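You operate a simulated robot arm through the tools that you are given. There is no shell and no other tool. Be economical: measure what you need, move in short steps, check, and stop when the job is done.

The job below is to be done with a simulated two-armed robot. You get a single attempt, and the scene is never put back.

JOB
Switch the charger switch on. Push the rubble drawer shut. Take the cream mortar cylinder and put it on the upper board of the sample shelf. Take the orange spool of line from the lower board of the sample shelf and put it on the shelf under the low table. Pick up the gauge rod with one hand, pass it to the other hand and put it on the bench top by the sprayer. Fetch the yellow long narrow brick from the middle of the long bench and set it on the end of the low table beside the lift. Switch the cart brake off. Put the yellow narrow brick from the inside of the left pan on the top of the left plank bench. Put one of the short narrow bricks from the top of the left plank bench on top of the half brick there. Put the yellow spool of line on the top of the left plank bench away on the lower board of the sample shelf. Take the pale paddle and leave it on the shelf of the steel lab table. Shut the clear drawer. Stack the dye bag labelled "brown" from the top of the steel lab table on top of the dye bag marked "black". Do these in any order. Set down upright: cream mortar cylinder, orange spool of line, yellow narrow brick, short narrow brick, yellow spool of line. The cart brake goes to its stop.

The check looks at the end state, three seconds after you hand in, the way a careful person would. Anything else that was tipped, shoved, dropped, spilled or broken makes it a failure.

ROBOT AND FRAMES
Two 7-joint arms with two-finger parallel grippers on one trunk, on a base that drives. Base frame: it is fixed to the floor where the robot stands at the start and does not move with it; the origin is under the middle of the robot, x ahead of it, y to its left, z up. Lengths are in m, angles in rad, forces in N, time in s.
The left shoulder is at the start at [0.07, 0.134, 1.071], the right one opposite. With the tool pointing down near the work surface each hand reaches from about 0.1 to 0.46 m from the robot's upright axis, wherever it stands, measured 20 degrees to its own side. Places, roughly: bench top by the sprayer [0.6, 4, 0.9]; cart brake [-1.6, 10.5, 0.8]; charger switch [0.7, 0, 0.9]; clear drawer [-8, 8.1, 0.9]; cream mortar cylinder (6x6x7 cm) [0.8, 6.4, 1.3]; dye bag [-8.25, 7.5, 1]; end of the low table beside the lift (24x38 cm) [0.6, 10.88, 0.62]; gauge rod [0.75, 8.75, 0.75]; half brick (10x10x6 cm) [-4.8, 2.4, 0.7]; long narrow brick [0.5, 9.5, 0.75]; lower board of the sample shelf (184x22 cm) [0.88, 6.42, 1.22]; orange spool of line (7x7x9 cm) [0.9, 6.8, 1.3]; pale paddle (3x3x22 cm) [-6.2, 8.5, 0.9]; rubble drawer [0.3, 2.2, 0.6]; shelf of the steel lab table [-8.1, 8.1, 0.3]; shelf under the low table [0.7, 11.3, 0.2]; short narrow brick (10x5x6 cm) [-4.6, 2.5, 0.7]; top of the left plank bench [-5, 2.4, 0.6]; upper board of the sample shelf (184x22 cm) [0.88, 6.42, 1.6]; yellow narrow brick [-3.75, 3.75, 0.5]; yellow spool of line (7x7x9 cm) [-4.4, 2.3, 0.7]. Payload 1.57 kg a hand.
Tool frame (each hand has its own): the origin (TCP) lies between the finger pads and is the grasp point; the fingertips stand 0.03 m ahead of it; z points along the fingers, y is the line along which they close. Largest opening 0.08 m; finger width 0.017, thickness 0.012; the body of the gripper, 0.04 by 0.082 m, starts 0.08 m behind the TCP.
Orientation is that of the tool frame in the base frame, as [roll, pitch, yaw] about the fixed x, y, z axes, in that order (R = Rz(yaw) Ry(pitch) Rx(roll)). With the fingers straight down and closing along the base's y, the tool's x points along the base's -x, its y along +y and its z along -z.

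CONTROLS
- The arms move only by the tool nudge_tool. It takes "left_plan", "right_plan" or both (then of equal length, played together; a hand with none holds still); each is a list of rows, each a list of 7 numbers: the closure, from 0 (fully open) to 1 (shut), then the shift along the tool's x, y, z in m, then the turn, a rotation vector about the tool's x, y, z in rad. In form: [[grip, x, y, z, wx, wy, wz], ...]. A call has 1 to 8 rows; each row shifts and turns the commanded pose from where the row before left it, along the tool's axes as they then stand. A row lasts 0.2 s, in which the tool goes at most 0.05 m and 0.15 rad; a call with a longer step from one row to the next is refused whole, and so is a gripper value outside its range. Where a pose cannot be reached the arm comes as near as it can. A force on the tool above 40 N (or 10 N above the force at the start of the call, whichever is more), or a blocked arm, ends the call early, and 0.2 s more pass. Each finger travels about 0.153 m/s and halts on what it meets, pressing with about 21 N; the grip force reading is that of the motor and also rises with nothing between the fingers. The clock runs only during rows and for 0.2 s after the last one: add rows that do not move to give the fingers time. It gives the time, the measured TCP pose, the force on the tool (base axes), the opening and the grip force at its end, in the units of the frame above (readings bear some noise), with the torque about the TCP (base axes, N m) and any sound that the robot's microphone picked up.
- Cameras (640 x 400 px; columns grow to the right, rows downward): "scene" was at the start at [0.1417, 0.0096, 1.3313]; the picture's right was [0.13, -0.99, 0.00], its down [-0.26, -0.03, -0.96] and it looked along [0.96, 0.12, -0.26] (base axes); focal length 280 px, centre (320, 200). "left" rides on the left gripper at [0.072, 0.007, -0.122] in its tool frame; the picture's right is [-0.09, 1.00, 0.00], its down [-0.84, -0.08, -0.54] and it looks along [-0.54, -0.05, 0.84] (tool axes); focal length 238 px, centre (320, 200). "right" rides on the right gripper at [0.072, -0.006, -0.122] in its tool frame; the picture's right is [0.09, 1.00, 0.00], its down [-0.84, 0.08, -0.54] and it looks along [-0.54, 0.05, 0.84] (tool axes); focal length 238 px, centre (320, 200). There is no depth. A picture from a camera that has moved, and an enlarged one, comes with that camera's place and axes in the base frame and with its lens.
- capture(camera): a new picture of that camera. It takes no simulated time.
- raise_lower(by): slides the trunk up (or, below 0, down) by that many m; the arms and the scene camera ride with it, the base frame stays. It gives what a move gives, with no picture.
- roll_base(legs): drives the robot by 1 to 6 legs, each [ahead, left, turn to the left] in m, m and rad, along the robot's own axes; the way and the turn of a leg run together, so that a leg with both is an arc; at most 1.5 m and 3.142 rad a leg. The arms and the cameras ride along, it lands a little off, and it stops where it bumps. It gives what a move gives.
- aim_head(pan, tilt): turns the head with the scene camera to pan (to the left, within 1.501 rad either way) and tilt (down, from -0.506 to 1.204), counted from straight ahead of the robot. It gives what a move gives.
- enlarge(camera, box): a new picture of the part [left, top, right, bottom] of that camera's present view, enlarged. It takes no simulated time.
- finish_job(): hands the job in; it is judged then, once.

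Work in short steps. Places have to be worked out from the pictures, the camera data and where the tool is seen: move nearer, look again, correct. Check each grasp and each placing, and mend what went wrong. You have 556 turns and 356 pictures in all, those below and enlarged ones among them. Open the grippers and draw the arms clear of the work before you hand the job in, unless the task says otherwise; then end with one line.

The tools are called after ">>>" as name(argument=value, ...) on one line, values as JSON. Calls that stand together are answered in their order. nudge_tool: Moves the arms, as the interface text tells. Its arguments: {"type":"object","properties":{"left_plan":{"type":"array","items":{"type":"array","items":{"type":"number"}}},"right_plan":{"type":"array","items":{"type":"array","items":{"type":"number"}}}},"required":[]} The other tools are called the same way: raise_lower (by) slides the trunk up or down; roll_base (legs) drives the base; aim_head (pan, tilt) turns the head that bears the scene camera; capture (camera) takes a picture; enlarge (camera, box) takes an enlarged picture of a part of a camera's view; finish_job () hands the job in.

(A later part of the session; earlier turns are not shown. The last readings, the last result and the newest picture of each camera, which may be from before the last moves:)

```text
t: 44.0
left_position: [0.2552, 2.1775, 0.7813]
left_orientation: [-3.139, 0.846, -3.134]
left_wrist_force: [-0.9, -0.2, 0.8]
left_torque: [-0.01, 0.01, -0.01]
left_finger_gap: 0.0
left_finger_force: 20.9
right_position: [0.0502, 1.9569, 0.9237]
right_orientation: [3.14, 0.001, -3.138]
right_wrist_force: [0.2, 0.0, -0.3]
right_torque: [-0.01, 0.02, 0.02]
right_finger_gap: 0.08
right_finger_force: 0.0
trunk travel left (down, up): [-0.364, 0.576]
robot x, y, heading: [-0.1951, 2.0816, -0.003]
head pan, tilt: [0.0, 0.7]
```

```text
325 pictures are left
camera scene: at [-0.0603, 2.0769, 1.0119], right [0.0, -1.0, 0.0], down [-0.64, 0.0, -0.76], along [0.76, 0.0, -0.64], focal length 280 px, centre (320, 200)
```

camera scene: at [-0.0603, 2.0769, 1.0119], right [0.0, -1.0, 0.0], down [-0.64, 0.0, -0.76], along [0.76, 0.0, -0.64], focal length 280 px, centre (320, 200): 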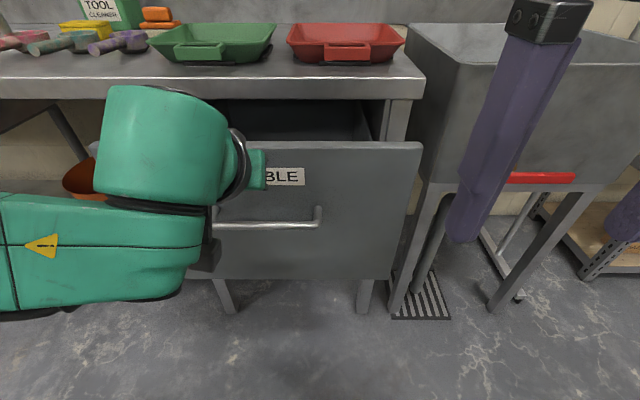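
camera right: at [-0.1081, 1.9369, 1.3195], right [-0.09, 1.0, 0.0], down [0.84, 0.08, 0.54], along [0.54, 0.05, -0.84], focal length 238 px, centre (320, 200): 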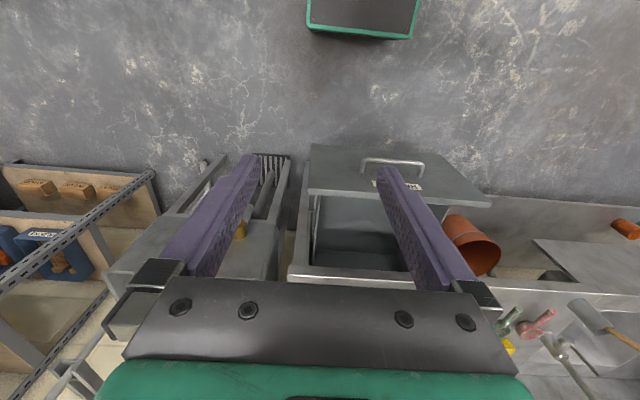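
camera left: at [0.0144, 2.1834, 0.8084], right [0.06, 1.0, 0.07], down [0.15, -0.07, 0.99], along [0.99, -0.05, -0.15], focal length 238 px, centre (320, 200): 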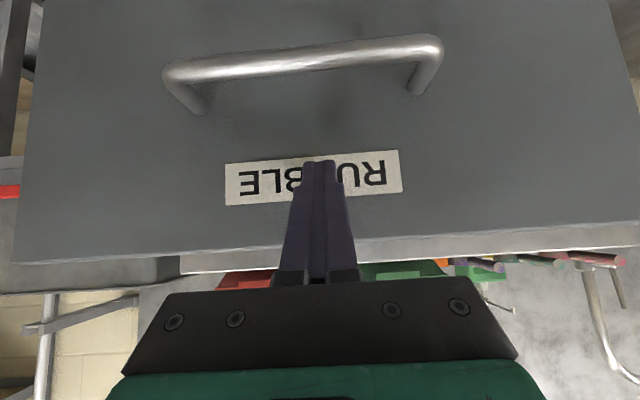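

The drawer slides easily; panel at ≈0.28 now. Push on 0.08, then check.

>>> roll_base(legs=[[0.08, 0, 0]])

>>> capture(camera="scene")

>>> capture(camera="left")

```text
t: 45.1
left_position: [0.3348, 2.1793, 0.7815]
left_orientation: [-3.14, 0.845, -3.133]
left_wrist_force: [0.2, -0.8, -0.1]
left_torque: [-0.02, 0.0, 0.01]
left_finger_gap: 0.0
left_finger_force: 20.3
right_position: [0.1298, 1.9567, 0.9237]
right_orientation: [3.141, 0.003, -3.135]
right_wrist_force: [1.0, 0.7, -0.8]
right_torque: [0.03, 0.02, 0.03]
right_finger_gap: 0.0799
right_finger_force: 0.0
trunk travel left (down, up): [-0.364, 0.576]
robot x, y, heading: [-0.1175, 2.0795, 0.003]
head pan, tilt: [0.0, 0.7]
```

```text
324 pictures are left
camera scene: at [0.0201, 2.0776, 1.0119], right [0.01, -1.0, 0.0], down [-0.65, 0.0, -0.76], along [0.76, 0.0, -0.65], focal length 280 px, centre (320, 200)
```

scene: 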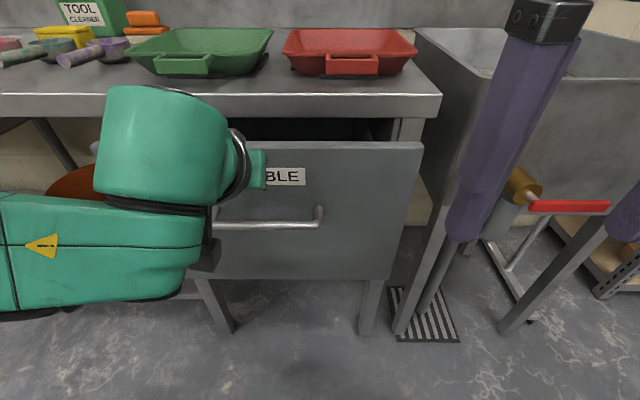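

```text
323 pictures are left
camera left: at [0.1951, 2.1854, 0.8082], right [0.05, 1.0, 0.07], down [0.15, -0.07, 0.99], along [0.99, -0.04, -0.15], focal length 238 px, centre (320, 200)
```

left: 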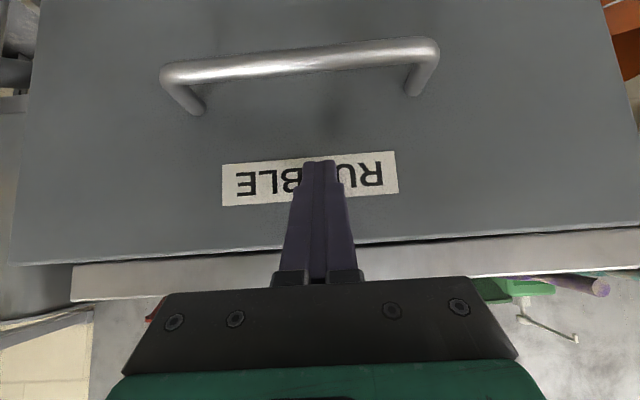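

Panel near x≈0.36–0.38, a few cm left. Push 0.03 more and check force.

>>> roll_base(legs=[[0.03, 0, 0]])

>>> capture(camera="scene")

```text
t: 45.9
left_position: [0.3648, 2.1781, 0.7814]
left_orientation: [-3.142, 0.845, -3.133]
left_wrist_force: [-0.2, 0.0, -0.7]
left_torque: [0.02, -0.01, 0.0]
left_finger_gap: 0.0001
left_finger_force: 21.2
right_position: [0.1606, 1.9574, 0.9232]
right_orientation: [3.14, 0.003, -3.136]
right_wrist_force: [0.9, 0.2, -0.4]
right_torque: [-0.01, 0.07, -0.02]
right_finger_gap: 0.0798
right_finger_force: 0.0
trunk travel left (down, up): [-0.364, 0.576]
robot x, y, heading: [-0.086, 2.0778, 0.004]
head pan, tilt: [0.0, 0.7]
```

```text
322 pictures are left
camera scene: at [0.0502, 2.0777, 1.0119], right [0.01, -1.0, 0.0], down [-0.64, 0.0, -0.76], along [0.76, 0.0, -0.64], focal length 280 px, centre (320, 200)
```

scene: 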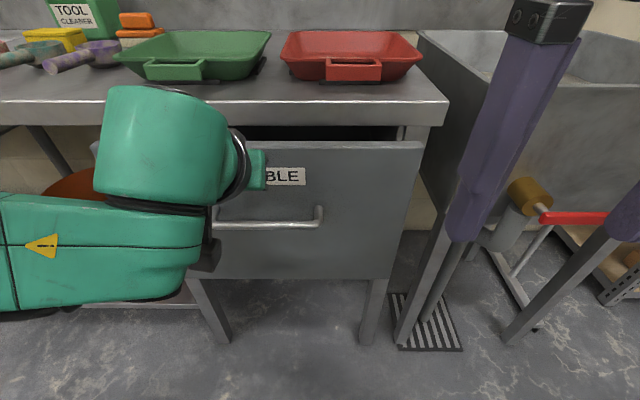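

No resistance yet and a dark gap remains above the panel. Push again in small legs.

>>> roll_base(legs=[[0.025, 0, 0]])

>>> roll_base(legs=[[0.02, 0, 0]])

>>> capture(camera="scene")

```text
t: 46.7
left_position: [0.3903, 2.1789, 0.7811]
left_orientation: [-3.14, 0.845, -3.134]
left_wrist_force: [0.0, 0.3, -0.1]
left_torque: [0.01, -0.01, 0.01]
left_finger_gap: 0.0
left_finger_force: 21.3
right_position: [0.1838, 1.9576, 0.9236]
right_orientation: [3.14, 0.0, -3.136]
right_wrist_force: [-0.6, 0.7, 0.3]
right_torque: [0.0, 0.0, 0.0]
right_finger_gap: 0.0801
right_finger_force: 0.0
trunk travel left (down, up): [-0.364, 0.576]
robot x, y, heading: [-0.0624, 2.0779, 0.005]
head pan, tilt: [0.0, 0.7]
```

```text
t: 47.5
left_position: [0.4089, 2.1795, 0.7822]
left_orientation: [-3.141, 0.844, -3.133]
left_wrist_force: [0.5, -0.2, -0.1]
left_torque: [0.0, -0.02, -0.01]
left_finger_gap: 0.0002
left_finger_force: 21.0
right_position: [0.2036, 1.9576, 0.9234]
right_orientation: [3.14, 0.004, -3.137]
right_wrist_force: [0.4, 0.1, 0.0]
right_torque: [0.0, 0.04, 0.03]
right_finger_gap: 0.08
right_finger_force: 0.1
trunk travel left (down, up): [-0.364, 0.576]
robot x, y, heading: [-0.0408, 2.0765, 0.003]
head pan, tilt: [0.0, 0.7]
```

```text
321 pictures are left
camera scene: at [0.0947, 2.0779, 1.012], right [0.01, -1.0, 0.0], down [-0.64, 0.0, -0.76], along [0.76, 0.0, -0.64], focal length 280 px, centre (320, 200)
```

scene: 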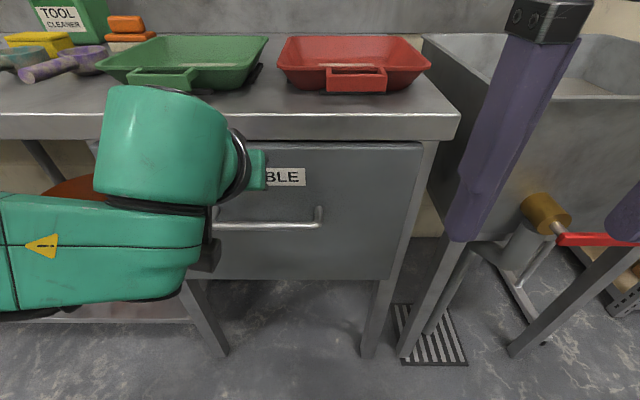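

Only a hairline left. Push 0.02 more and watch the force.

>>> roll_base(legs=[[0.02, 0, 0]])

>>> enlarge(camera="scene", box=[220, 80, 480, 242])

```text
t: 48.4
left_position: [0.4249, 2.1787, 0.7809]
left_orientation: [-3.139, 0.846, -3.135]
left_wrist_force: [-4.7, 0.4, 1.8]
left_torque: [0.05, 0.04, 0.01]
left_finger_gap: 0.0
left_finger_force: 21.2
right_position: [0.2221, 1.9581, 0.9233]
right_orientation: [3.141, 0.002, -3.135]
right_wrist_force: [-0.1, -0.2, 0.0]
right_torque: [-0.01, 0.0, 0.04]
right_finger_gap: 0.0798
right_finger_force: 0.1
trunk travel left (down, up): [-0.364, 0.576]
robot x, y, heading: [-0.0223, 2.0785, 0.004]
head pan, tilt: [0.0, 0.7]
stopped in leg 1: the force on the tool passed its limit at 70 N (the readings are from after the stop); the commanded pose is now the measured one
```

```text
2.46 times, centred on (350, 161) of scene
camera zoom: at [0.1128, 2.0782, 1.0122], right [0.01, -1.0, 0.0], down [-0.64, 0.0, -0.77], along [0.77, 0.0, -0.64], focal length 690 px, centre (246, 296)
```

zoom: 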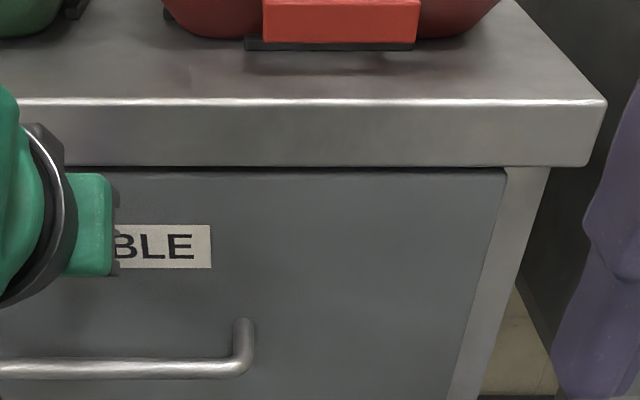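

The drawer is shut (panel flush at its stop). I back off, raise the trunk and untilt the left hand.

>>> roll_base(legs=[[-0.45, 0, 0]])

>>> raise_lower(by=0.28)

>>> nudge_tool(left_plan=[[0, 0.0, 0, -0.04, 0, 0.14, 0], [0, 0.0, 0.01, -0.04, 0, 0.14, 0], [0, 0, 0.02, -0.03, 0, 0.14, 0], [0, 0.02, 0.02, -0.02, 0, 0.14, 0], [0, 0.02, 0, 0, 0, 0.14, 0], [0, 0, 0, 0, 0, 0.14, 0]])

>>> aim_head(pan=1.1, tilt=0.2)

>>> capture(camera="scene")

```text
t: 51.1
left_position: [-0.0221, 2.177, 0.7826]
left_orientation: [-3.14, 0.845, -3.132]
left_wrist_force: [0.1, 0.3, 0.3]
left_torque: [0.02, -0.04, 0.03]
left_finger_gap: 0.0
left_finger_force: 21.1
right_position: [-0.2232, 1.9555, 0.9237]
right_orientation: [3.139, 0.002, -3.137]
right_wrist_force: [0.2, -0.1, 0.1]
right_torque: [0.03, 0.0, -0.01]
right_finger_gap: 0.0798
right_finger_force: 0.2
trunk travel left (down, up): [-0.364, 0.576]
robot x, y, heading: [-0.4667, 2.0786, 0.005]
head pan, tilt: [0.0, 0.7]
```

```text
t: 54.0
left_position: [-0.0205, 2.1765, 1.0611]
left_orientation: [-3.14, 0.844, -3.135]
left_wrist_force: [0.5, 0.5, 0.3]
left_torque: [0.04, 0.04, 0.01]
left_finger_gap: 0.0
left_finger_force: 20.3
right_position: [-0.2224, 1.9553, 1.2034]
right_orientation: [3.14, 0.001, -3.135]
right_wrist_force: [-0.9, 1.3, 0.4]
right_torque: [0.01, 0.03, 0.0]
right_finger_gap: 0.0802
right_finger_force: 0.0
trunk travel left (down, up): [-0.644, 0.296]
robot x, y, heading: [-0.4701, 2.078, 0.014]
head pan, tilt: [0.0, 0.7]
```

```text
t: 55.4
left_position: [-0.1372, 2.225, 1.1477]
left_orientation: [-3.14, 0.0, -3.135]
left_wrist_force: [0.1, 0.5, -0.3]
left_torque: [0.0, -0.03, -0.01]
left_finger_gap: 0.0799
left_finger_force: 0.1
right_position: [-0.2212, 1.9555, 1.2028]
right_orientation: [3.139, 0.0, -3.137]
right_wrist_force: [-0.4, -0.3, 0.3]
right_torque: [-0.04, 0.01, 0.01]
right_finger_gap: 0.0799
right_finger_force: 0.0
trunk travel left (down, up): [-0.644, 0.296]
robot x, y, heading: [-0.4704, 2.0794, 0.007]
head pan, tilt: [0.0, 0.7]
```

```text
t: 56.7
left_position: [-0.1385, 2.2261, 1.1476]
left_orientation: [-3.139, 0.005, -3.135]
left_wrist_force: [-0.4, 0.6, -0.3]
left_torque: [0.03, -0.02, 0.01]
left_finger_gap: 0.0798
left_finger_force: 0.2
right_position: [-0.2232, 1.9561, 1.2035]
right_orientation: [3.14, 0.001, -3.136]
right_wrist_force: [-0.2, 0.5, 0.3]
right_torque: [0.01, -0.02, -0.05]
right_finger_gap: 0.0801
right_finger_force: 0.0
trunk travel left (down, up): [-0.644, 0.296]
robot x, y, heading: [-0.4667, 2.0786, 0.004]
head pan, tilt: [1.1, 0.201]
```

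```text
319 pictures are left
camera scene: at [-0.3772, 2.1581, 1.3374], right [0.89, -0.45, 0.0], down [-0.09, -0.18, -0.98], along [0.44, 0.88, -0.2], focal length 280 px, centre (320, 200)
```

scene: 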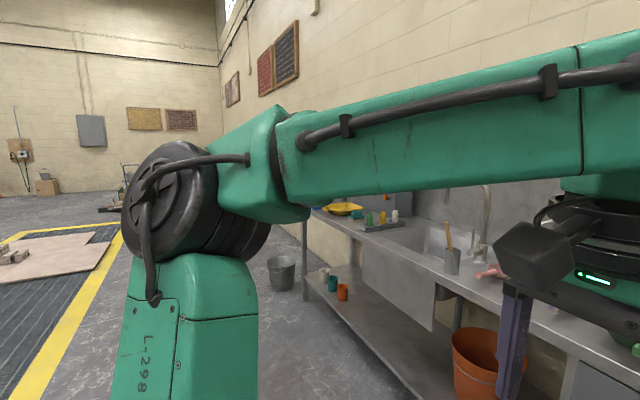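

The way at x≈-0.47 is open to about y=5 (bucket stands at x≈0.4). I drive left to y≈4.2 and look ahead.

>>> roll_base(legs=[[0, 1.2, 0], [0, 0.9, 0]])

>>> aim_head(pan=0.6, tilt=0.4)

>>> capture(camera="scene")

>>> aim_head(pan=1.5, tilt=0.3)

>>> capture(camera="scene")

```text
t: 67.2
left_position: [-0.1461, 4.3377, 1.1478]
left_orientation: [3.141, 0.006, -3.131]
left_wrist_force: [0.5, -0.1, 0.0]
left_torque: [-0.03, 0.0, 0.01]
left_finger_gap: 0.0801
left_finger_force: 0.0
right_position: [-0.2301, 4.0674, 1.2028]
right_orientation: [3.14, 0.002, -3.134]
right_wrist_force: [0.1, 0.8, 0.5]
right_torque: [0.0, -0.01, 0.03]
right_finger_gap: 0.0801
right_finger_force: 0.2
trunk travel left (down, up): [-0.644, 0.296]
robot x, y, heading: [-0.4755, 4.1862, 0.006]
head pan, tilt: [1.1, 0.201]
```

```text
t: 68.1
left_position: [-0.1463, 4.3378, 1.1474]
left_orientation: [-3.14, 0.005, -3.131]
left_wrist_force: [0.0, 0.3, -0.4]
left_torque: [0.0, 0.01, -0.01]
left_finger_gap: 0.0796
left_finger_force: 0.1
right_position: [-0.2292, 4.0676, 1.2039]
right_orientation: [3.14, 0.001, -3.133]
right_wrist_force: [0.3, 0.3, 0.1]
right_torque: [0.0, 0.0, -0.01]
right_finger_gap: 0.08
right_finger_force: 0.0
trunk travel left (down, up): [-0.644, 0.296]
robot x, y, heading: [-0.4759, 4.1905, 0.012]
head pan, tilt: [0.6, 0.4]
```

```text
318 pictures are left
camera scene: at [-0.3505, 4.2398, 1.3189], right [0.57, -0.82, 0.0], down [-0.32, -0.22, -0.92], along [0.75, 0.53, -0.39], focal length 280 px, centre (320, 200)
```

scene: 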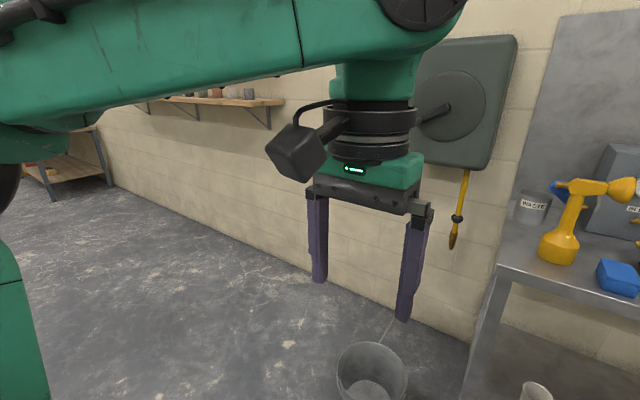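

```text
t: 69.3
left_position: [-0.1459, 4.3381, 1.1473]
left_orientation: [-3.141, 0.005, -3.13]
left_wrist_force: [0.4, 0.8, 0.1]
left_torque: [0.02, 0.02, -0.01]
left_finger_gap: 0.0795
left_finger_force: 0.0
right_position: [-0.2301, 4.0674, 1.2037]
right_orientation: [3.138, 0.003, -3.133]
right_wrist_force: [0.0, 1.2, -0.2]
right_torque: [0.0, -0.02, 0.04]
right_finger_gap: 0.0801
right_finger_force: 0.0
trunk travel left (down, up): [-0.644, 0.296]
robot x, y, heading: [-0.474, 4.1893, 0.016]
head pan, tilt: [1.499, 0.3]
```

```text
317 pictures are left
camera scene: at [-0.4204, 4.2799, 1.3282], right [1.0, -0.06, 0.0], down [-0.02, -0.3, -0.96], along [0.06, 0.95, -0.3], focal length 280 px, centre (320, 200)
```

scene: 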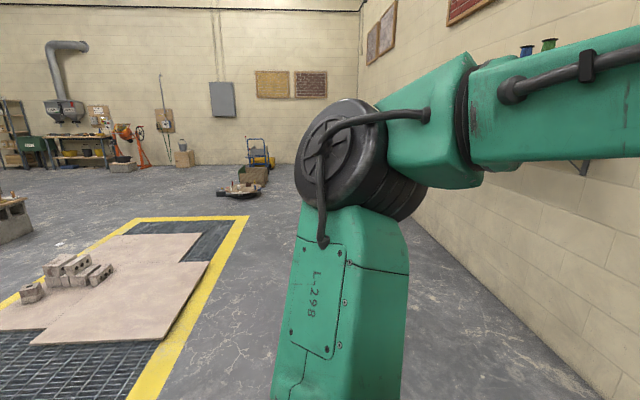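

Floor ahead is clear. I drive to y≈6.4 and look at the wall shelf.

>>> roll_base(legs=[[0, 1.2, 0], [0, 1.0, 0]])

>>> aim_head(pan=0.0, tilt=-0.05)

>>> capture(camera="scene")

```text
t: 80.1
left_position: [-0.1947, 6.5236, 1.1478]
left_orientation: [3.14, 0.005, -3.118]
left_wrist_force: [-0.3, 0.4, 0.6]
left_torque: [0.01, 0.01, -0.02]
left_finger_gap: 0.0799
left_finger_force: 0.1
right_position: [-0.2765, 6.2522, 1.2033]
right_orientation: [3.14, 0.002, -3.12]
right_wrist_force: [-0.1, -0.4, -0.7]
right_torque: [-0.01, -0.01, 0.0]
right_finger_gap: 0.0799
right_finger_force: 0.1
trunk travel left (down, up): [-0.644, 0.296]
robot x, y, heading: [-0.5209, 6.3661, 0.023]
head pan, tilt: [1.499, 0.3]
```

```text
t: 81.7
left_position: [-0.1954, 6.5251, 1.1483]
left_orientation: [-3.141, 0.006, -3.118]
left_wrist_force: [0.0, 0.5, 0.0]
left_torque: [-0.01, 0.0, 0.01]
left_finger_gap: 0.0803
left_finger_force: 0.0
right_position: [-0.2771, 6.2527, 1.204]
right_orientation: [3.14, 0.003, -3.12]
right_wrist_force: [-0.4, 1.0, -0.1]
right_torque: [-0.02, -0.01, -0.02]
right_finger_gap: 0.0799
right_finger_force: 0.1
trunk travel left (down, up): [-0.644, 0.296]
robot x, y, heading: [-0.5233, 6.3707, 0.024]
head pan, tilt: [0.0, -0.051]
```

```text
316 pictures are left
camera scene: at [-0.3849, 6.3714, 1.3604], right [0.02, -1.0, 0.0], down [0.05, 0.0, -1.0], along [1.0, 0.02, 0.05], focal length 280 px, centre (320, 200)
```

scene: 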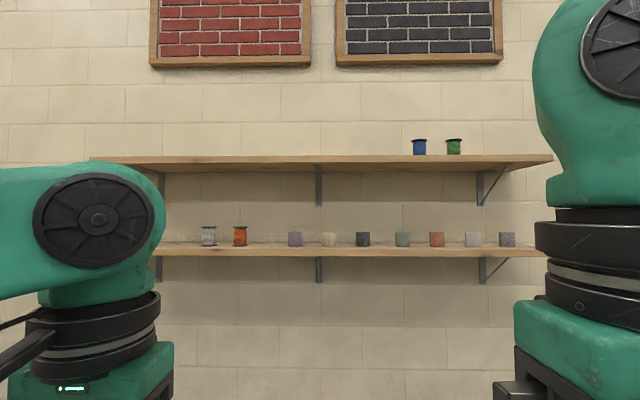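

Cream cylinder at pixel (330,240) between purple and dark ones; orange spool at (240,236). I raise the trunk and pitch both hands to horizontal (pointing at the shelf).

>>> raise_lower(by=0.2)

>>> nudge_tool(left_plan=[[0, 0, 0, 0, 0, -0.145, 0], [0, 0, 0, 0, 0, -0.145, 0], [0, 0, 0, 0, 0, -0.145, 0], [0, 0, 0, 0, 0, -0.145, 0], [0, 0, 0, 0, 0, -0.145, 0], [0, 0, 0, 0, 0, -0.145, 0], [0, 0, 0, 0, 0, -0.145, 0], [0, 0, 0, 0, 0, -0.145, 0]], right_plan=[[0, 0, 0, 0, 0, -0.145, 0], [0, 0, 0, 0, 0, -0.145, 0], [0, 0, 0, 0, 0, -0.145, 0], [0, 0, 0, 0, 0, -0.145, 0], [0, 0, 0, 0, 0, -0.145, 0], [0, 0, 0, 0, 0, -0.145, 0], [0, 0, 0, 0, 0, -0.145, 0], [0, 0, 0, 0, 0, -0.145, 0]])

>>> nudge_tool(left_plan=[[0, 0, 0, 0, 0, -0.137, 0], [0, 0, 0, 0, 0, -0.137, 0], [0, 0, 0, 0, 0, -0.137, 0]], right_plan=[[0, 0, 0, 0, 0, -0.137, 0], [0, 0, 0, 0, 0, -0.137, 0], [0, 0, 0, 0, 0, -0.137, 0]])

>>> capture(camera="scene")

```text
t: 83.9
left_position: [-0.1963, 6.525, 1.3479]
left_orientation: [-3.14, 0.005, -3.119]
left_wrist_force: [-0.4, -0.6, 0.9]
left_torque: [-0.02, 0.01, 0.02]
left_finger_gap: 0.0804
left_finger_force: 0.0
right_position: [-0.2759, 6.2527, 1.4044]
right_orientation: [3.141, 0.002, -3.121]
right_wrist_force: [-0.2, -0.6, -0.1]
right_torque: [0.0, -0.02, -0.02]
right_finger_gap: 0.0801
right_finger_force: 0.0
trunk travel left (down, up): [-0.844, 0.096]
robot x, y, heading: [-0.5226, 6.3724, 0.023]
head pan, tilt: [0.0, -0.051]
```

```text
t: 85.2
left_position: [-0.1979, 6.5217, 1.3591]
left_orientation: [3.132, 0.815, -3.125]
left_wrist_force: [-0.5, -0.4, 0.3]
left_torque: [0.01, -0.04, 0.02]
left_finger_gap: 0.0797
left_finger_force: 0.1
left hand out of reach, approached as far as the arm can: row 6
right_position: [-0.2629, 6.2408, 1.4415]
right_orientation: [2.883, 0.719, 2.918]
right_wrist_force: [-0.4, 0.2, 0.3]
right_torque: [0.01, -0.03, 0.02]
right_finger_gap: 0.0802
right_finger_force: 0.1
trunk travel left (down, up): [-0.844, 0.096]
robot x, y, heading: [-0.5208, 6.3657, 0.024]
head pan, tilt: [0.0, -0.051]
stopped in row 6 (right hand): the arm was blocked; the commanded pose is now the measured one
```

```text
t: 85.9
left_position: [-0.1952, 6.5228, 1.3586]
left_orientation: [3.135, 0.812, -3.123]
left_wrist_force: [0.0, -0.3, -0.6]
left_torque: [0.03, 0.04, 0.0]
left_finger_gap: 0.08
left_finger_force: 0.0
left hand out of reach, approached as far as the arm can: row 1, 2, 3
right_position: [-0.2475, 6.232, 1.4757]
right_orientation: [2.564, 0.86, 2.57]
right_wrist_force: [-0.1, -0.3, -0.2]
right_torque: [0.0, -0.05, 0.01]
right_finger_gap: 0.0798
right_finger_force: 0.0
trunk travel left (down, up): [-0.844, 0.096]
robot x, y, heading: [-0.5205, 6.3681, 0.026]
head pan, tilt: [0.0, -0.051]
stopped in row 3 (right hand): the arm was blocked; the commanded pose is now the measured one
```

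```text
315 pictures are left
camera scene: at [-0.3873, 6.3494, 1.5577], right [-0.21, -0.98, 0.0], down [0.02, 0.0, -1.0], along [0.98, -0.21, 0.02], focal length 280 px, centre (320, 200)
```

scene: 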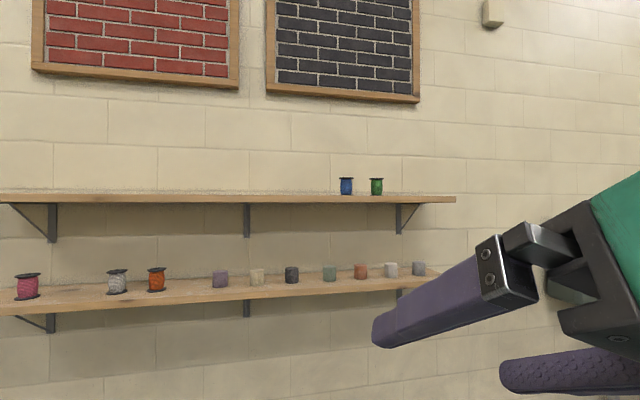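

The hands were too near the body to level out, and the right arm seems to lean on the head. I extend both forward first.

>>> nudge_tool(left_plan=[[0, -0.017, 0.0125, 0.036, 0, 0, 0], [0, -0.017, 0.0125, 0.036, 0, 0, 0], [0, -0.017, 0.0125, 0.036, 0, 0, 0], [0, -0.017, 0.0125, 0.036, 0, 0, 0]], right_plan=[[0, -0.006, -0.0165, 0.043, 0, 0, 0], [0, -0.006, -0.0165, 0.043, 0, 0, 0], [0, -0.006, -0.0165, 0.043, 0, 0, 0], [0, -0.006, -0.0165, 0.043, 0, 0, 0]])

>>> capture(camera="scene")

```text
t: 86.9
left_position: [-0.0415, 6.5807, 1.3068]
left_orientation: [3.134, 0.809, -3.123]
left_wrist_force: [0.7, 0.6, -0.3]
left_torque: [0.02, 0.01, 0.03]
left_finger_gap: 0.0801
left_finger_force: 0.1
right_position: [-0.0971, 6.1885, 1.3759]
right_orientation: [2.578, 0.88, 2.596]
right_wrist_force: [-0.3, 0.1, -0.1]
right_torque: [-0.01, 0.02, 0.0]
right_finger_gap: 0.0801
right_finger_force: 0.0
trunk travel left (down, up): [-0.844, 0.096]
robot x, y, heading: [-0.5234, 6.3675, 0.021]
head pan, tilt: [0.0, -0.051]
```

```text
314 pictures are left
camera scene: at [-0.3804, 6.3718, 1.56], right [0.02, -1.0, 0.0], down [0.05, 0.0, -1.0], along [1.0, 0.02, 0.05], focal length 280 px, centre (320, 200)
```

scene: 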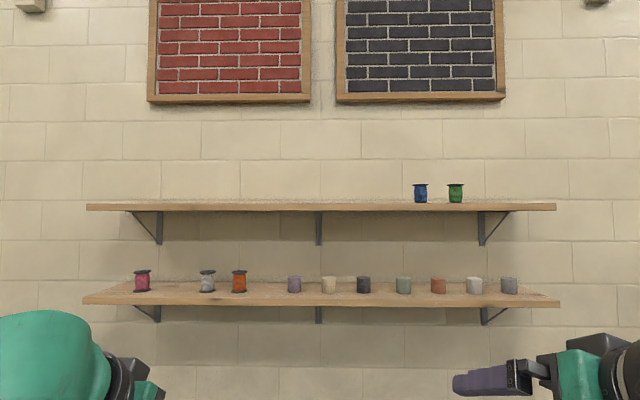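

Head is free again. Now finish levelling both hands to point straight at the shelf.

>>> nudge_tool(left_plan=[[0, 0, 0, 0, 0, -0.127, 0], [0, 0, 0, 0, 0, -0.127, 0], [0, 0, 0, 0, 0, -0.127, 0], [0, 0, 0, 0, 0, -0.127, 0], [0, 0, 0, 0, 0, -0.127, 0], [0, 0, 0, 0, 0, -0.127, 0]], right_plan=[[0, 0, 0, 0, 0.0035, -0.117, -0.0726], [0, 0, 0, 0, 0.0035, -0.117, -0.0726], [0, 0, 0, 0, 0.0035, -0.117, -0.0726], [0, 0, 0, 0, 0.0035, -0.117, -0.0726], [0, 0, 0, 0, 0.0035, -0.117, -0.0726], [0, 0, 0, 0, 0, 0, 0]])

```text
t: 88.3
left_position: [-0.0306, 6.5819, 1.3098]
left_orientation: [0.867, 1.567, 0.892]
left_wrist_force: [0.3, 0.6, -0.1]
left_torque: [0.0, 0.03, -0.01]
left_finger_gap: 0.08
left_finger_force: 0.0
left hand out of reach, approached as far as the arm can: row 3, 5
right_position: [-0.0981, 6.1924, 1.38]
right_orientation: [2.654, 1.515, 2.668]
right_wrist_force: [-1.1, -0.2, 0.0]
right_torque: [-0.02, 0.01, 0.01]
right_finger_gap: 0.0801
right_finger_force: 0.1
right hand out of reach, approached as far as the arm can: row 5
trunk travel left (down, up): [-0.844, 0.096]
robot x, y, heading: [-0.526, 6.3735, 0.022]
head pan, tilt: [0.0, -0.051]
```

Both hands level. The cylinder is near [0.83,6.36,1.26] and spool near [0.85,6.74,1.27]; a shift of 0.165 left lines up both hands. I drive ahead 0.55 with it.

>>> roll_base(legs=[[0.0, 0.165, 0], [0.5, 0, -0.02]])

>>> capture(camera="right")

>>> capture(camera="left")

>>> capture(camera="scene")

```text
t: 92.3
left_position: [0.4591, 6.7469, 1.3116]
left_orientation: [0.85, 1.566, 0.86]
left_wrist_force: [0.0, -0.3, 0.5]
left_torque: [-0.03, 0.01, 0.03]
left_finger_gap: 0.08
left_finger_force: 0.1
right_position: [0.3846, 6.357, 1.3812]
right_orientation: [2.638, 1.517, 2.638]
right_wrist_force: [-0.4, -0.8, 0.5]
right_torque: [0.01, 0.01, -0.01]
right_finger_gap: 0.0802
right_finger_force: 0.0
trunk travel left (down, up): [-0.844, 0.096]
robot x, y, heading: [-0.0321, 6.5475, 0.008]
head pan, tilt: [0.0, -0.051]
```

```text
313 pictures are left
camera right: at [0.2598, 6.3528, 1.3159], right [0.0, 1.0, -0.07], down [-0.5, 0.06, 0.86], along [0.87, 0.03, 0.5], focal length 238 px, centre (320, 200)
```

right: 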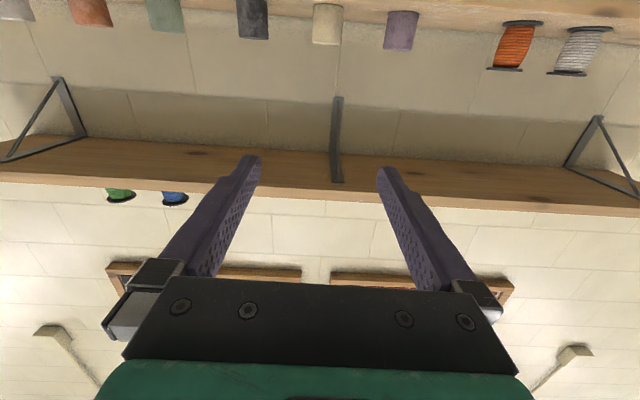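

```text
312 pictures are left
camera left: at [0.3378, 6.7526, 1.2388], right [-0.01, 1.0, 0.1], down [-0.54, -0.09, 0.83], along [0.84, -0.04, 0.54], focal length 238 px, centre (320, 200)
```

left: 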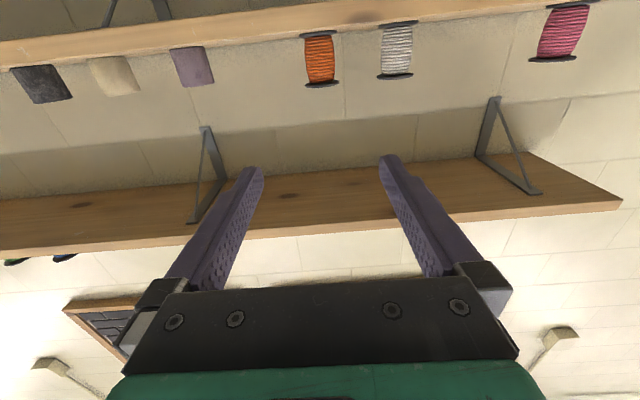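

```text
311 pictures are left
camera scene: at [0.1033, 6.541, 1.5606], right [0.01, -1.0, 0.0], down [0.05, 0.0, -1.0], along [1.0, 0.01, 0.05], focal length 280 px, centre (320, 200)
```

scene: 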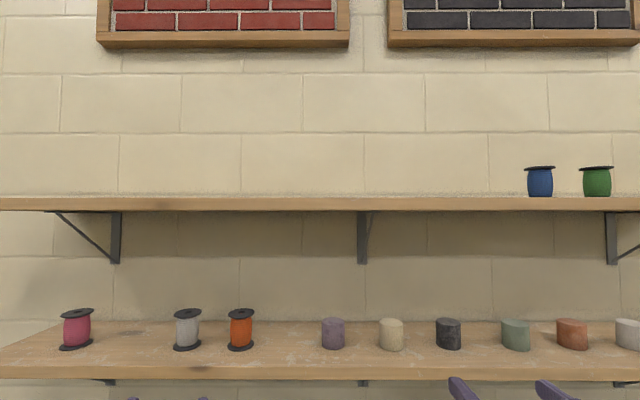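

Triangulated: cylinder [0.864,6.360,1.248], orange spool [0.865,6.758,1.258]. I lower the trunk 0.055, drop the right hand 7.5 cm more, nudge the left 1 cm left, then roll ahead.

>>> raise_lower(by=-0.053)

>>> nudge_tool(left_plan=[[0, 0, 0.006, 0, 0, 0, 0], [0, 0, 0.005, 0, 0, 0, 0]], right_plan=[[0, 0.038, 0.002, 0, 0, -0.027, 0], [0, 0.038, 0.001, 0, 0, -0.027, 0]])

>>> roll_base(legs=[[0.27, 0, 0]])

>>> capture(camera="right")

>>> capture(camera="left")

>>> capture(camera="scene")

```text
t: 93.2
left_position: [0.4624, 6.7457, 1.2581]
left_orientation: [1.06, 1.565, 1.07]
left_wrist_force: [0.7, 0.2, 0.2]
left_torque: [0.01, 0.0, -0.01]
left_finger_gap: 0.08
left_finger_force: 0.0
right_position: [0.3863, 6.3581, 1.327]
right_orientation: [2.65, 1.515, 2.65]
right_wrist_force: [-0.1, 0.2, 1.0]
right_torque: [-0.03, 0.01, 0.03]
right_finger_gap: 0.08
right_finger_force: 0.0
trunk travel left (down, up): [-0.791, 0.149]
robot x, y, heading: [-0.0343, 6.5417, 0.009]
head pan, tilt: [0.0, -0.051]
```

```text
t: 93.8
left_position: [0.4633, 6.7588, 1.2581]
left_orientation: [1.212, 1.568, 1.22]
left_wrist_force: [0.8, 0.0, 0.1]
left_torque: [-0.03, 0.0, 0.02]
left_finger_gap: 0.0801
left_finger_force: 0.0
right_position: [0.4375, 6.3569, 1.2798]
right_orientation: [1.746, 1.544, 1.731]
right_wrist_force: [-0.1, -0.4, -0.6]
right_torque: [0.01, -0.01, 0.01]
right_finger_gap: 0.08
right_finger_force: 0.0
right hand out of reach, approached as far as the arm can: row 1, 2
trunk travel left (down, up): [-0.791, 0.149]
robot x, y, heading: [-0.0313, 6.5429, 0.005]
head pan, tilt: [0.0, -0.051]
```

```text
t: 95.7
left_position: [0.722, 6.7612, 1.2593]
left_orientation: [0.837, 1.565, 0.851]
left_wrist_force: [-0.2, 0.4, -0.3]
left_torque: [-0.02, 0.0, 0.01]
left_finger_gap: 0.0799
left_finger_force: 0.1
right_position: [0.7, 6.3604, 1.2792]
right_orientation: [1.735, 1.543, 1.725]
right_wrist_force: [0.5, -0.1, -1.2]
right_torque: [-0.02, -0.02, 0.03]
right_finger_gap: 0.0801
right_finger_force: 0.0
trunk travel left (down, up): [-0.791, 0.149]
robot x, y, heading: [0.2306, 6.5457, 0.011]
head pan, tilt: [0.0, -0.051]
```

```text
310 pictures are left
camera right: at [0.5769, 6.3567, 1.2099], right [0.01, 1.0, -0.07], down [-0.54, 0.06, 0.84], along [0.84, 0.03, 0.54], focal length 238 px, centre (320, 200)
```

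right: 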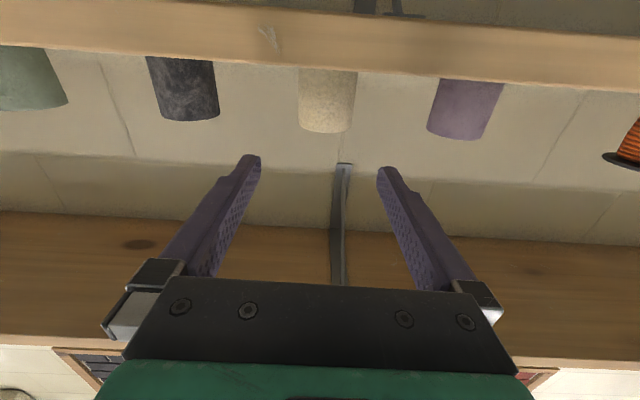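

```text
309 pictures are left
camera left: at [0.5996, 6.7677, 1.1865], right [-0.01, 1.0, 0.1], down [-0.54, -0.09, 0.83], along [0.84, -0.04, 0.54], focal length 238 px, centre (320, 200)
```

left: 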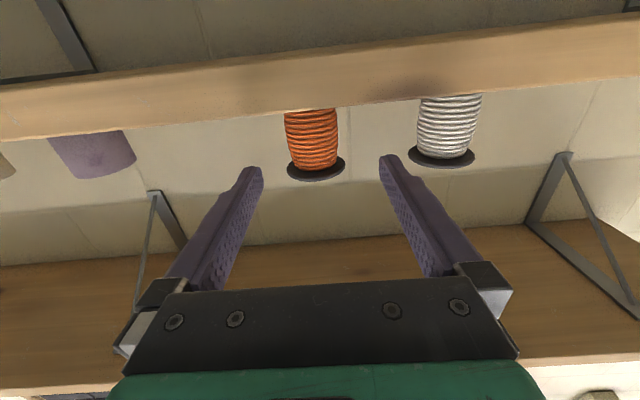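

```text
308 pictures are left
camera scene: at [0.3663, 6.544, 1.5076], right [0.01, -1.0, 0.0], down [0.05, 0.0, -1.0], along [1.0, 0.01, 0.05], focal length 280 px, centre (320, 200)
```

scene: 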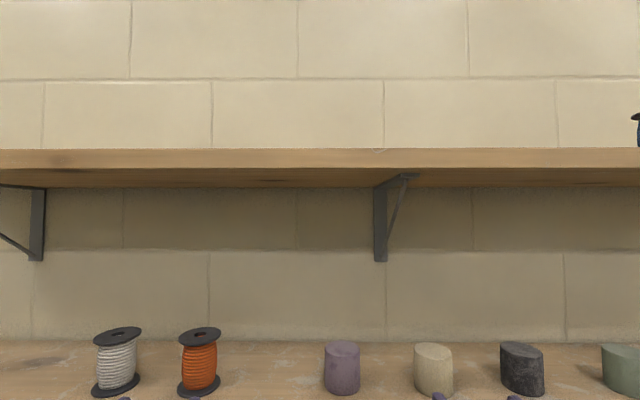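

Cylinder confirmed at y≈6.356, spool y≈6.757. To keep the wrist cameras clear of the board edge I tilt both hands down 0.35 rad and advance partway.

>>> nudge_tool(left_plan=[[0, 0, 0, 0, 0, 0.117, 0], [0, 0, 0, 0, 0, 0.117, 0], [0, 0, 0, 0, 0, 0.116, 0], [0, -0.0085, -0.002, 0.0315, 0, 0, 0], [0, -0.0085, -0.002, 0.0315, 0, 0, 0], [0, 0, 0, 0, 0, 0, 0]], right_plan=[[0, 0, 0, 0, 0, 0.107, 0], [0, 0, 0, 0, 0, 0.107, 0], [0, 0, 0, 0, 0, 0.107, 0], [0, -0.0015, -0.002, 0.0475, 0, 0, 0], [0, -0.0015, -0.002, 0.0475, 0, 0, 0], [0, 0, 0, 0, 0, 0, 0]])

>>> capture(camera="right")

>>> capture(camera="left")

>>> aim_head(pan=0.0, tilt=0.35)

>>> capture(camera="scene")

```text
t: 97.1
left_position: [0.7858, 6.7587, 1.2553]
left_orientation: [3.128, 1.226, 3.141]
left_wrist_force: [-0.4, -1.0, 0.0]
left_torque: [0.0, 0.0, -0.01]
left_finger_gap: 0.0801
left_finger_force: 0.0
right_position: [0.7889, 6.3546, 1.2536]
right_orientation: [3.056, 1.246, 3.053]
right_wrist_force: [-0.7, -0.2, 0.4]
right_torque: [0.0, -0.04, 0.01]
right_finger_gap: 0.0798
right_finger_force: 0.0
trunk travel left (down, up): [-0.791, 0.149]
robot x, y, heading: [0.2346, 6.5424, 0.013]
head pan, tilt: [0.0, -0.051]
```

```text
307 pictures are left
camera right: at [0.6511, 6.3512, 1.2261], right [-0.02, 1.0, -0.06], down [-0.25, 0.05, 0.97], along [0.97, 0.03, 0.25], focal length 238 px, centre (320, 200)
```

right: 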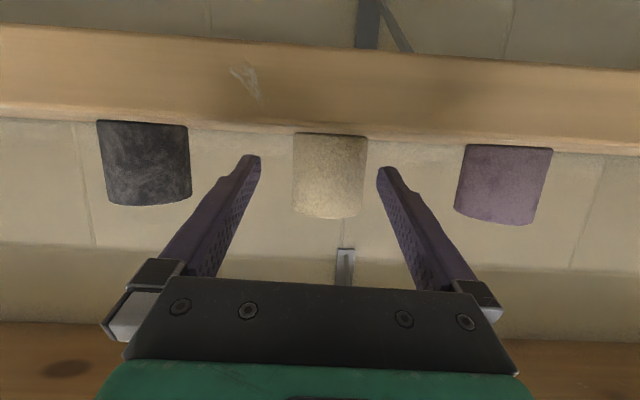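

```text
306 pictures are left
camera left: at [0.6473, 6.7644, 1.2289], right [0.02, 1.0, 0.09], down [-0.23, -0.08, 0.97], along [0.97, -0.04, 0.22], focal length 238 px, centre (320, 200)
```

left: 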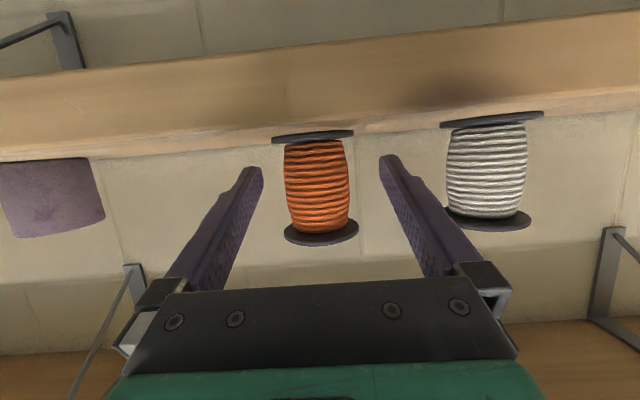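

```text
t: 98.0
left_position: [0.7907, 6.7581, 1.2546]
left_orientation: [3.128, 1.223, -3.138]
left_wrist_force: [-0.1, -0.2, 0.4]
left_torque: [-0.01, -0.01, -0.02]
left_finger_gap: 0.0798
left_finger_force: 0.0
right_position: [0.7924, 6.3565, 1.253]
right_orientation: [3.06, 1.242, 3.055]
right_wrist_force: [-0.8, 0.2, -0.4]
right_torque: [-0.04, -0.06, 0.01]
right_finger_gap: 0.0799
right_finger_force: 0.1
trunk travel left (down, up): [-0.791, 0.149]
robot x, y, heading: [0.2327, 6.5415, 0.014]
head pan, tilt: [0.0, 0.351]
```

```text
305 pictures are left
camera scene: at [0.3734, 6.5442, 1.4705], right [0.01, -1.0, 0.0], down [-0.34, 0.0, -0.94], along [0.94, 0.01, -0.34], focal length 280 px, centre (320, 200)
```

scene: 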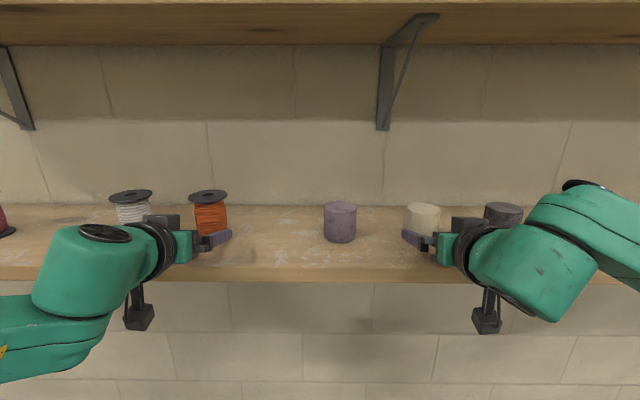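

Left hand is centred on the spool; the cylinder is about 8 mm left of the right hand's centre. I correct, advance both about 6.5 cm, and close.

>>> nudge_tool(left_plan=[[0, 0, 0, 0, 0, 0, 0], [0, -0.0065, 0, 0.0218, 0, 0, 0], [0, -0.0065, 0, 0.0218, 0, 0, 0], [0, -0.006, 0, 0.0218, 0, 0, 0], [0, 0, 0, 0, 0, 0, 0]], right_plan=[[0, 0, 0.008, 0, 0, 0, 0], [0, -0.0053, 0, 0.021, 0, 0, 0], [0, -0.0053, 0, 0.021, 0, 0, 0], [0, -0.0053, 0, 0.021, 0, 0, 0], [0, 0, 0, 0, 0, 0, 0]])

>>> capture(camera="right")

>>> capture(camera="left")

```text
t: 99.2
left_position: [0.857, 6.7594, 1.2499]
left_orientation: [3.13, 1.225, -3.14]
left_wrist_force: [-0.8, 0.6, -0.7]
left_torque: [0.0, -0.03, -0.03]
left_finger_gap: 0.0801
left_finger_force: 0.1
right_position: [0.8568, 6.3641, 1.2494]
right_orientation: [3.057, 1.242, 3.056]
right_wrist_force: [-0.1, 0.8, -0.6]
right_torque: [0.01, 0.0, -0.01]
right_finger_gap: 0.0799
right_finger_force: 0.0
trunk travel left (down, up): [-0.791, 0.149]
robot x, y, heading: [0.2295, 6.5441, 0.009]
head pan, tilt: [0.0, 0.351]
```

```text
304 pictures are left
camera right: at [0.7175, 6.3591, 1.2201], right [-0.02, 1.0, -0.06], down [-0.24, 0.05, 0.97], along [0.97, 0.03, 0.24], focal length 238 px, centre (320, 200)
```

right: 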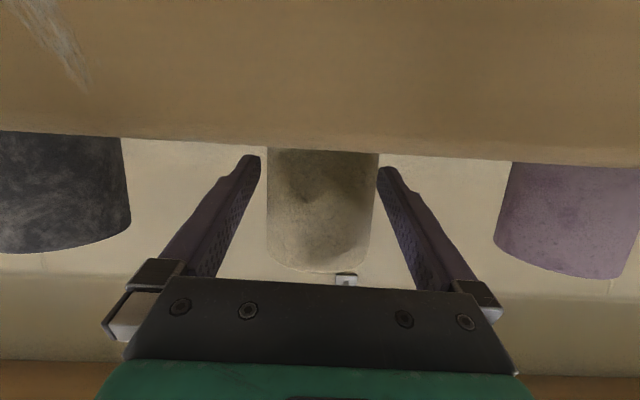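

```text
303 pictures are left
camera left: at [0.718, 6.7656, 1.2236], right [0.02, 1.0, 0.09], down [-0.22, -0.08, 0.97], along [0.97, -0.04, 0.22], focal length 238 px, centre (320, 200)
```

left: 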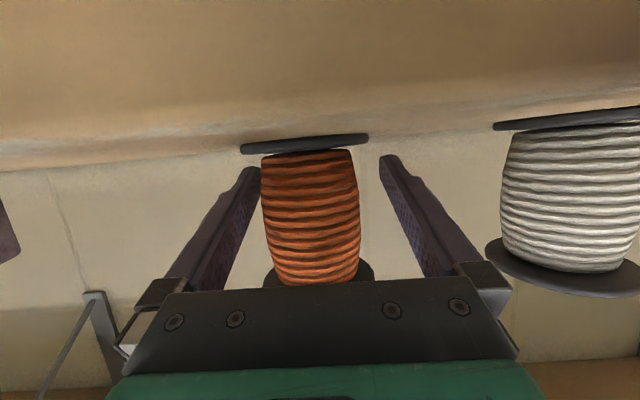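

Both straddle their objects; a 5 mm shift for the left, then close both.

>>> nudge_tool(left_plan=[[0, 0, -0.005, 0, 0, 0, 0], [1, 0, 0, 0, 0, 0, 0], [1, 0, 0, 0, 0, 0, 0], [1, 0, 0, 0, 0, 0, 0]], right_plan=[[0, 0, 0, 0, 0, 0, 0], [1, 0, 0, 0, 0, 0, 0], [1, 0, 0, 0, 0, 0, 0], [1, 0, 0, 0, 0, 0, 0]])

>>> nudge_tool(left_plan=[[1, -0.019, 0, -0.007, 0, 0, 0], [1, -0.019, 0, -0.007, 0, 0, 0]], right_plan=[[1, -0.019, 0, -0.006, 0, 0, 0], [1, -0.019, 0, -0.006, 0, 0, 0]])

>>> capture(camera="scene")

```text
t: 100.2
left_position: [0.8585, 6.7546, 1.2498]
left_orientation: [3.129, 1.224, -3.139]
left_wrist_force: [-0.5, -1.3, 0.6]
left_torque: [-0.07, -0.05, 0.04]
left_finger_gap: 0.0529
left_finger_force: 20.9
right_position: [0.8586, 6.3637, 1.2473]
right_orientation: [3.06, 1.244, 3.055]
right_wrist_force: [0.9, 0.0, 1.2]
right_torque: [-0.09, -0.02, -0.04]
right_finger_gap: 0.0594
right_finger_force: 21.4
trunk travel left (down, up): [-0.791, 0.149]
robot x, y, heading: [0.2303, 6.5451, 0.014]
head pan, tilt: [0.0, 0.351]
```

```text
t: 100.8
left_position: [0.8548, 6.7542, 1.2896]
left_orientation: [3.131, 1.222, -3.14]
left_wrist_force: [0.2, 0.6, -1.4]
left_torque: [0.01, 0.02, 0.0]
left_finger_gap: 0.0528
left_finger_force: 20.8
right_position: [0.859, 6.363, 1.2861]
right_orientation: [3.06, 1.243, 3.055]
right_wrist_force: [-1.1, -0.2, -3.6]
right_torque: [0.01, 0.0, 0.02]
right_finger_gap: 0.0594
right_finger_force: 21.4
trunk travel left (down, up): [-0.791, 0.149]
robot x, y, heading: [0.2307, 6.5464, 0.007]
head pan, tilt: [0.0, 0.351]
```

```text
302 pictures are left
camera scene: at [0.3727, 6.5439, 1.4704], right [0.01, -1.0, 0.0], down [-0.34, 0.0, -0.94], along [0.94, 0.01, -0.34], focal length 280 px, centre (320, 200)
```

scene: 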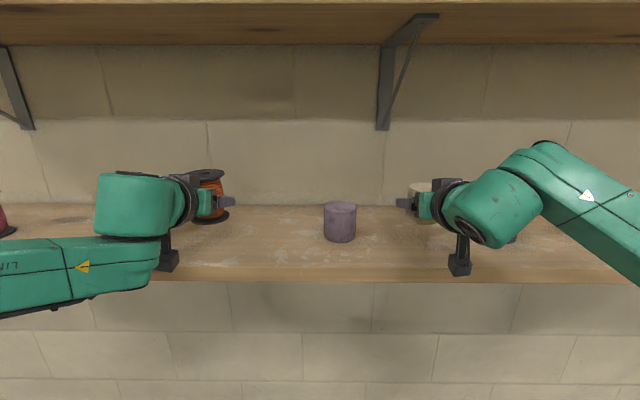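

Both gripped and lifted. I back off 0.3, then raise the trunk fully for the upper board.

>>> roll_base(legs=[[-0.3, 0, 0]])

>>> raise_lower(by=0.149)

>>> nudge_tool(right_plan=[[1, -0.04, 0, -0.013, 0, 0, 0], [1, -0.04, 0, -0.013, 0, 0, 0], [1, -0.04, 0, -0.013, 0, 0, 0], [1, -0.04, 0, -0.013, 0, 0, 0], [1, -0.04, 0, -0.013, 0, 0, 0], [1, -0.04, 0, -0.013, 0, 0, 0]])

>>> aim_head(pan=-0.2, tilt=0.0)

>>> capture(camera="scene")

```text
t: 102.9
left_position: [0.5516, 6.7489, 1.2868]
left_orientation: [3.129, 1.22, 3.139]
left_wrist_force: [0.2, -0.6, -0.5]
left_torque: [0.03, -0.01, 0.0]
left_finger_gap: 0.0528
left_finger_force: 21.1
right_position: [0.5514, 6.3577, 1.2837]
right_orientation: [3.059, 1.238, 3.048]
right_wrist_force: [0.2, -0.4, -4.1]
right_torque: [0.0, -0.01, -0.01]
right_finger_gap: 0.0593
right_finger_force: 20.8
trunk travel left (down, up): [-0.791, 0.149]
robot x, y, heading: [-0.0759, 6.5458, 0.011]
head pan, tilt: [0.0, 0.351]
```

```text
t: 104.6
left_position: [0.55, 6.7483, 1.4366]
left_orientation: [3.129, 1.221, 3.138]
left_wrist_force: [0.3, -0.7, -1.2]
left_torque: [-0.04, 0.01, 0.02]
left_finger_gap: 0.0529
left_finger_force: 20.8
right_position: [0.55, 6.3577, 1.4336]
right_orientation: [3.059, 1.24, 3.049]
right_wrist_force: [-0.3, -0.2, -3.2]
right_torque: [-0.01, -0.03, 0.0]
right_finger_gap: 0.0593
right_finger_force: 20.8
trunk travel left (down, up): [-0.94, 0.0]
robot x, y, heading: [-0.0801, 6.5424, 0.006]
head pan, tilt: [0.0, 0.351]
```

```text
t: 106.0
left_position: [0.5477, 6.7507, 1.4376]
left_orientation: [3.134, 1.224, -3.14]
left_wrist_force: [0.3, 0.0, -1.7]
left_torque: [-0.01, 0.01, -0.04]
left_finger_gap: 0.0527
left_finger_force: 20.5
right_position: [0.5529, 6.3617, 1.6769]
right_orientation: [3.11, 1.231, 3.11]
right_wrist_force: [-0.2, 0.9, -2.1]
right_torque: [0.0, -0.04, -0.05]
right_finger_gap: 0.0591
right_finger_force: 20.7
right hand out of reach, approached as far as the arm can: row 6
trunk travel left (down, up): [-0.94, 0.0]
robot x, y, heading: [-0.0763, 6.54, 0.007]
head pan, tilt: [0.0, 0.351]
```

```text
t: 106.8
left_position: [0.5485, 6.75, 1.4368]
left_orientation: [3.13, 1.222, 3.141]
left_wrist_force: [0.6, 0.2, -1.0]
left_torque: [-0.02, 0.0, 0.02]
left_finger_gap: 0.0531
left_finger_force: 21.0
right_position: [0.5555, 6.359, 1.6757]
right_orientation: [3.097, 1.229, 3.097]
right_wrist_force: [-0.1, 0.2, -3.1]
right_torque: [0.0, -0.04, 0.01]
right_finger_gap: 0.0592
right_finger_force: 21.0
trunk travel left (down, up): [-0.94, 0.0]
robot x, y, heading: [-0.077, 6.5356, 0.013]
head pan, tilt: [-0.201, 0.0]
```

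```text
301 pictures are left
camera scene: at [0.0598, 6.5235, 1.6514], right [-0.19, -0.98, 0.0], down [0.0, 0.0, -1.0], along [0.98, -0.19, 0.0], focal length 280 px, centre (320, 200)
```

scene: 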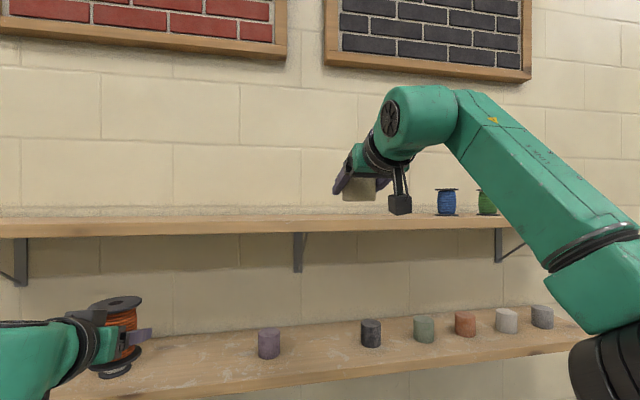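

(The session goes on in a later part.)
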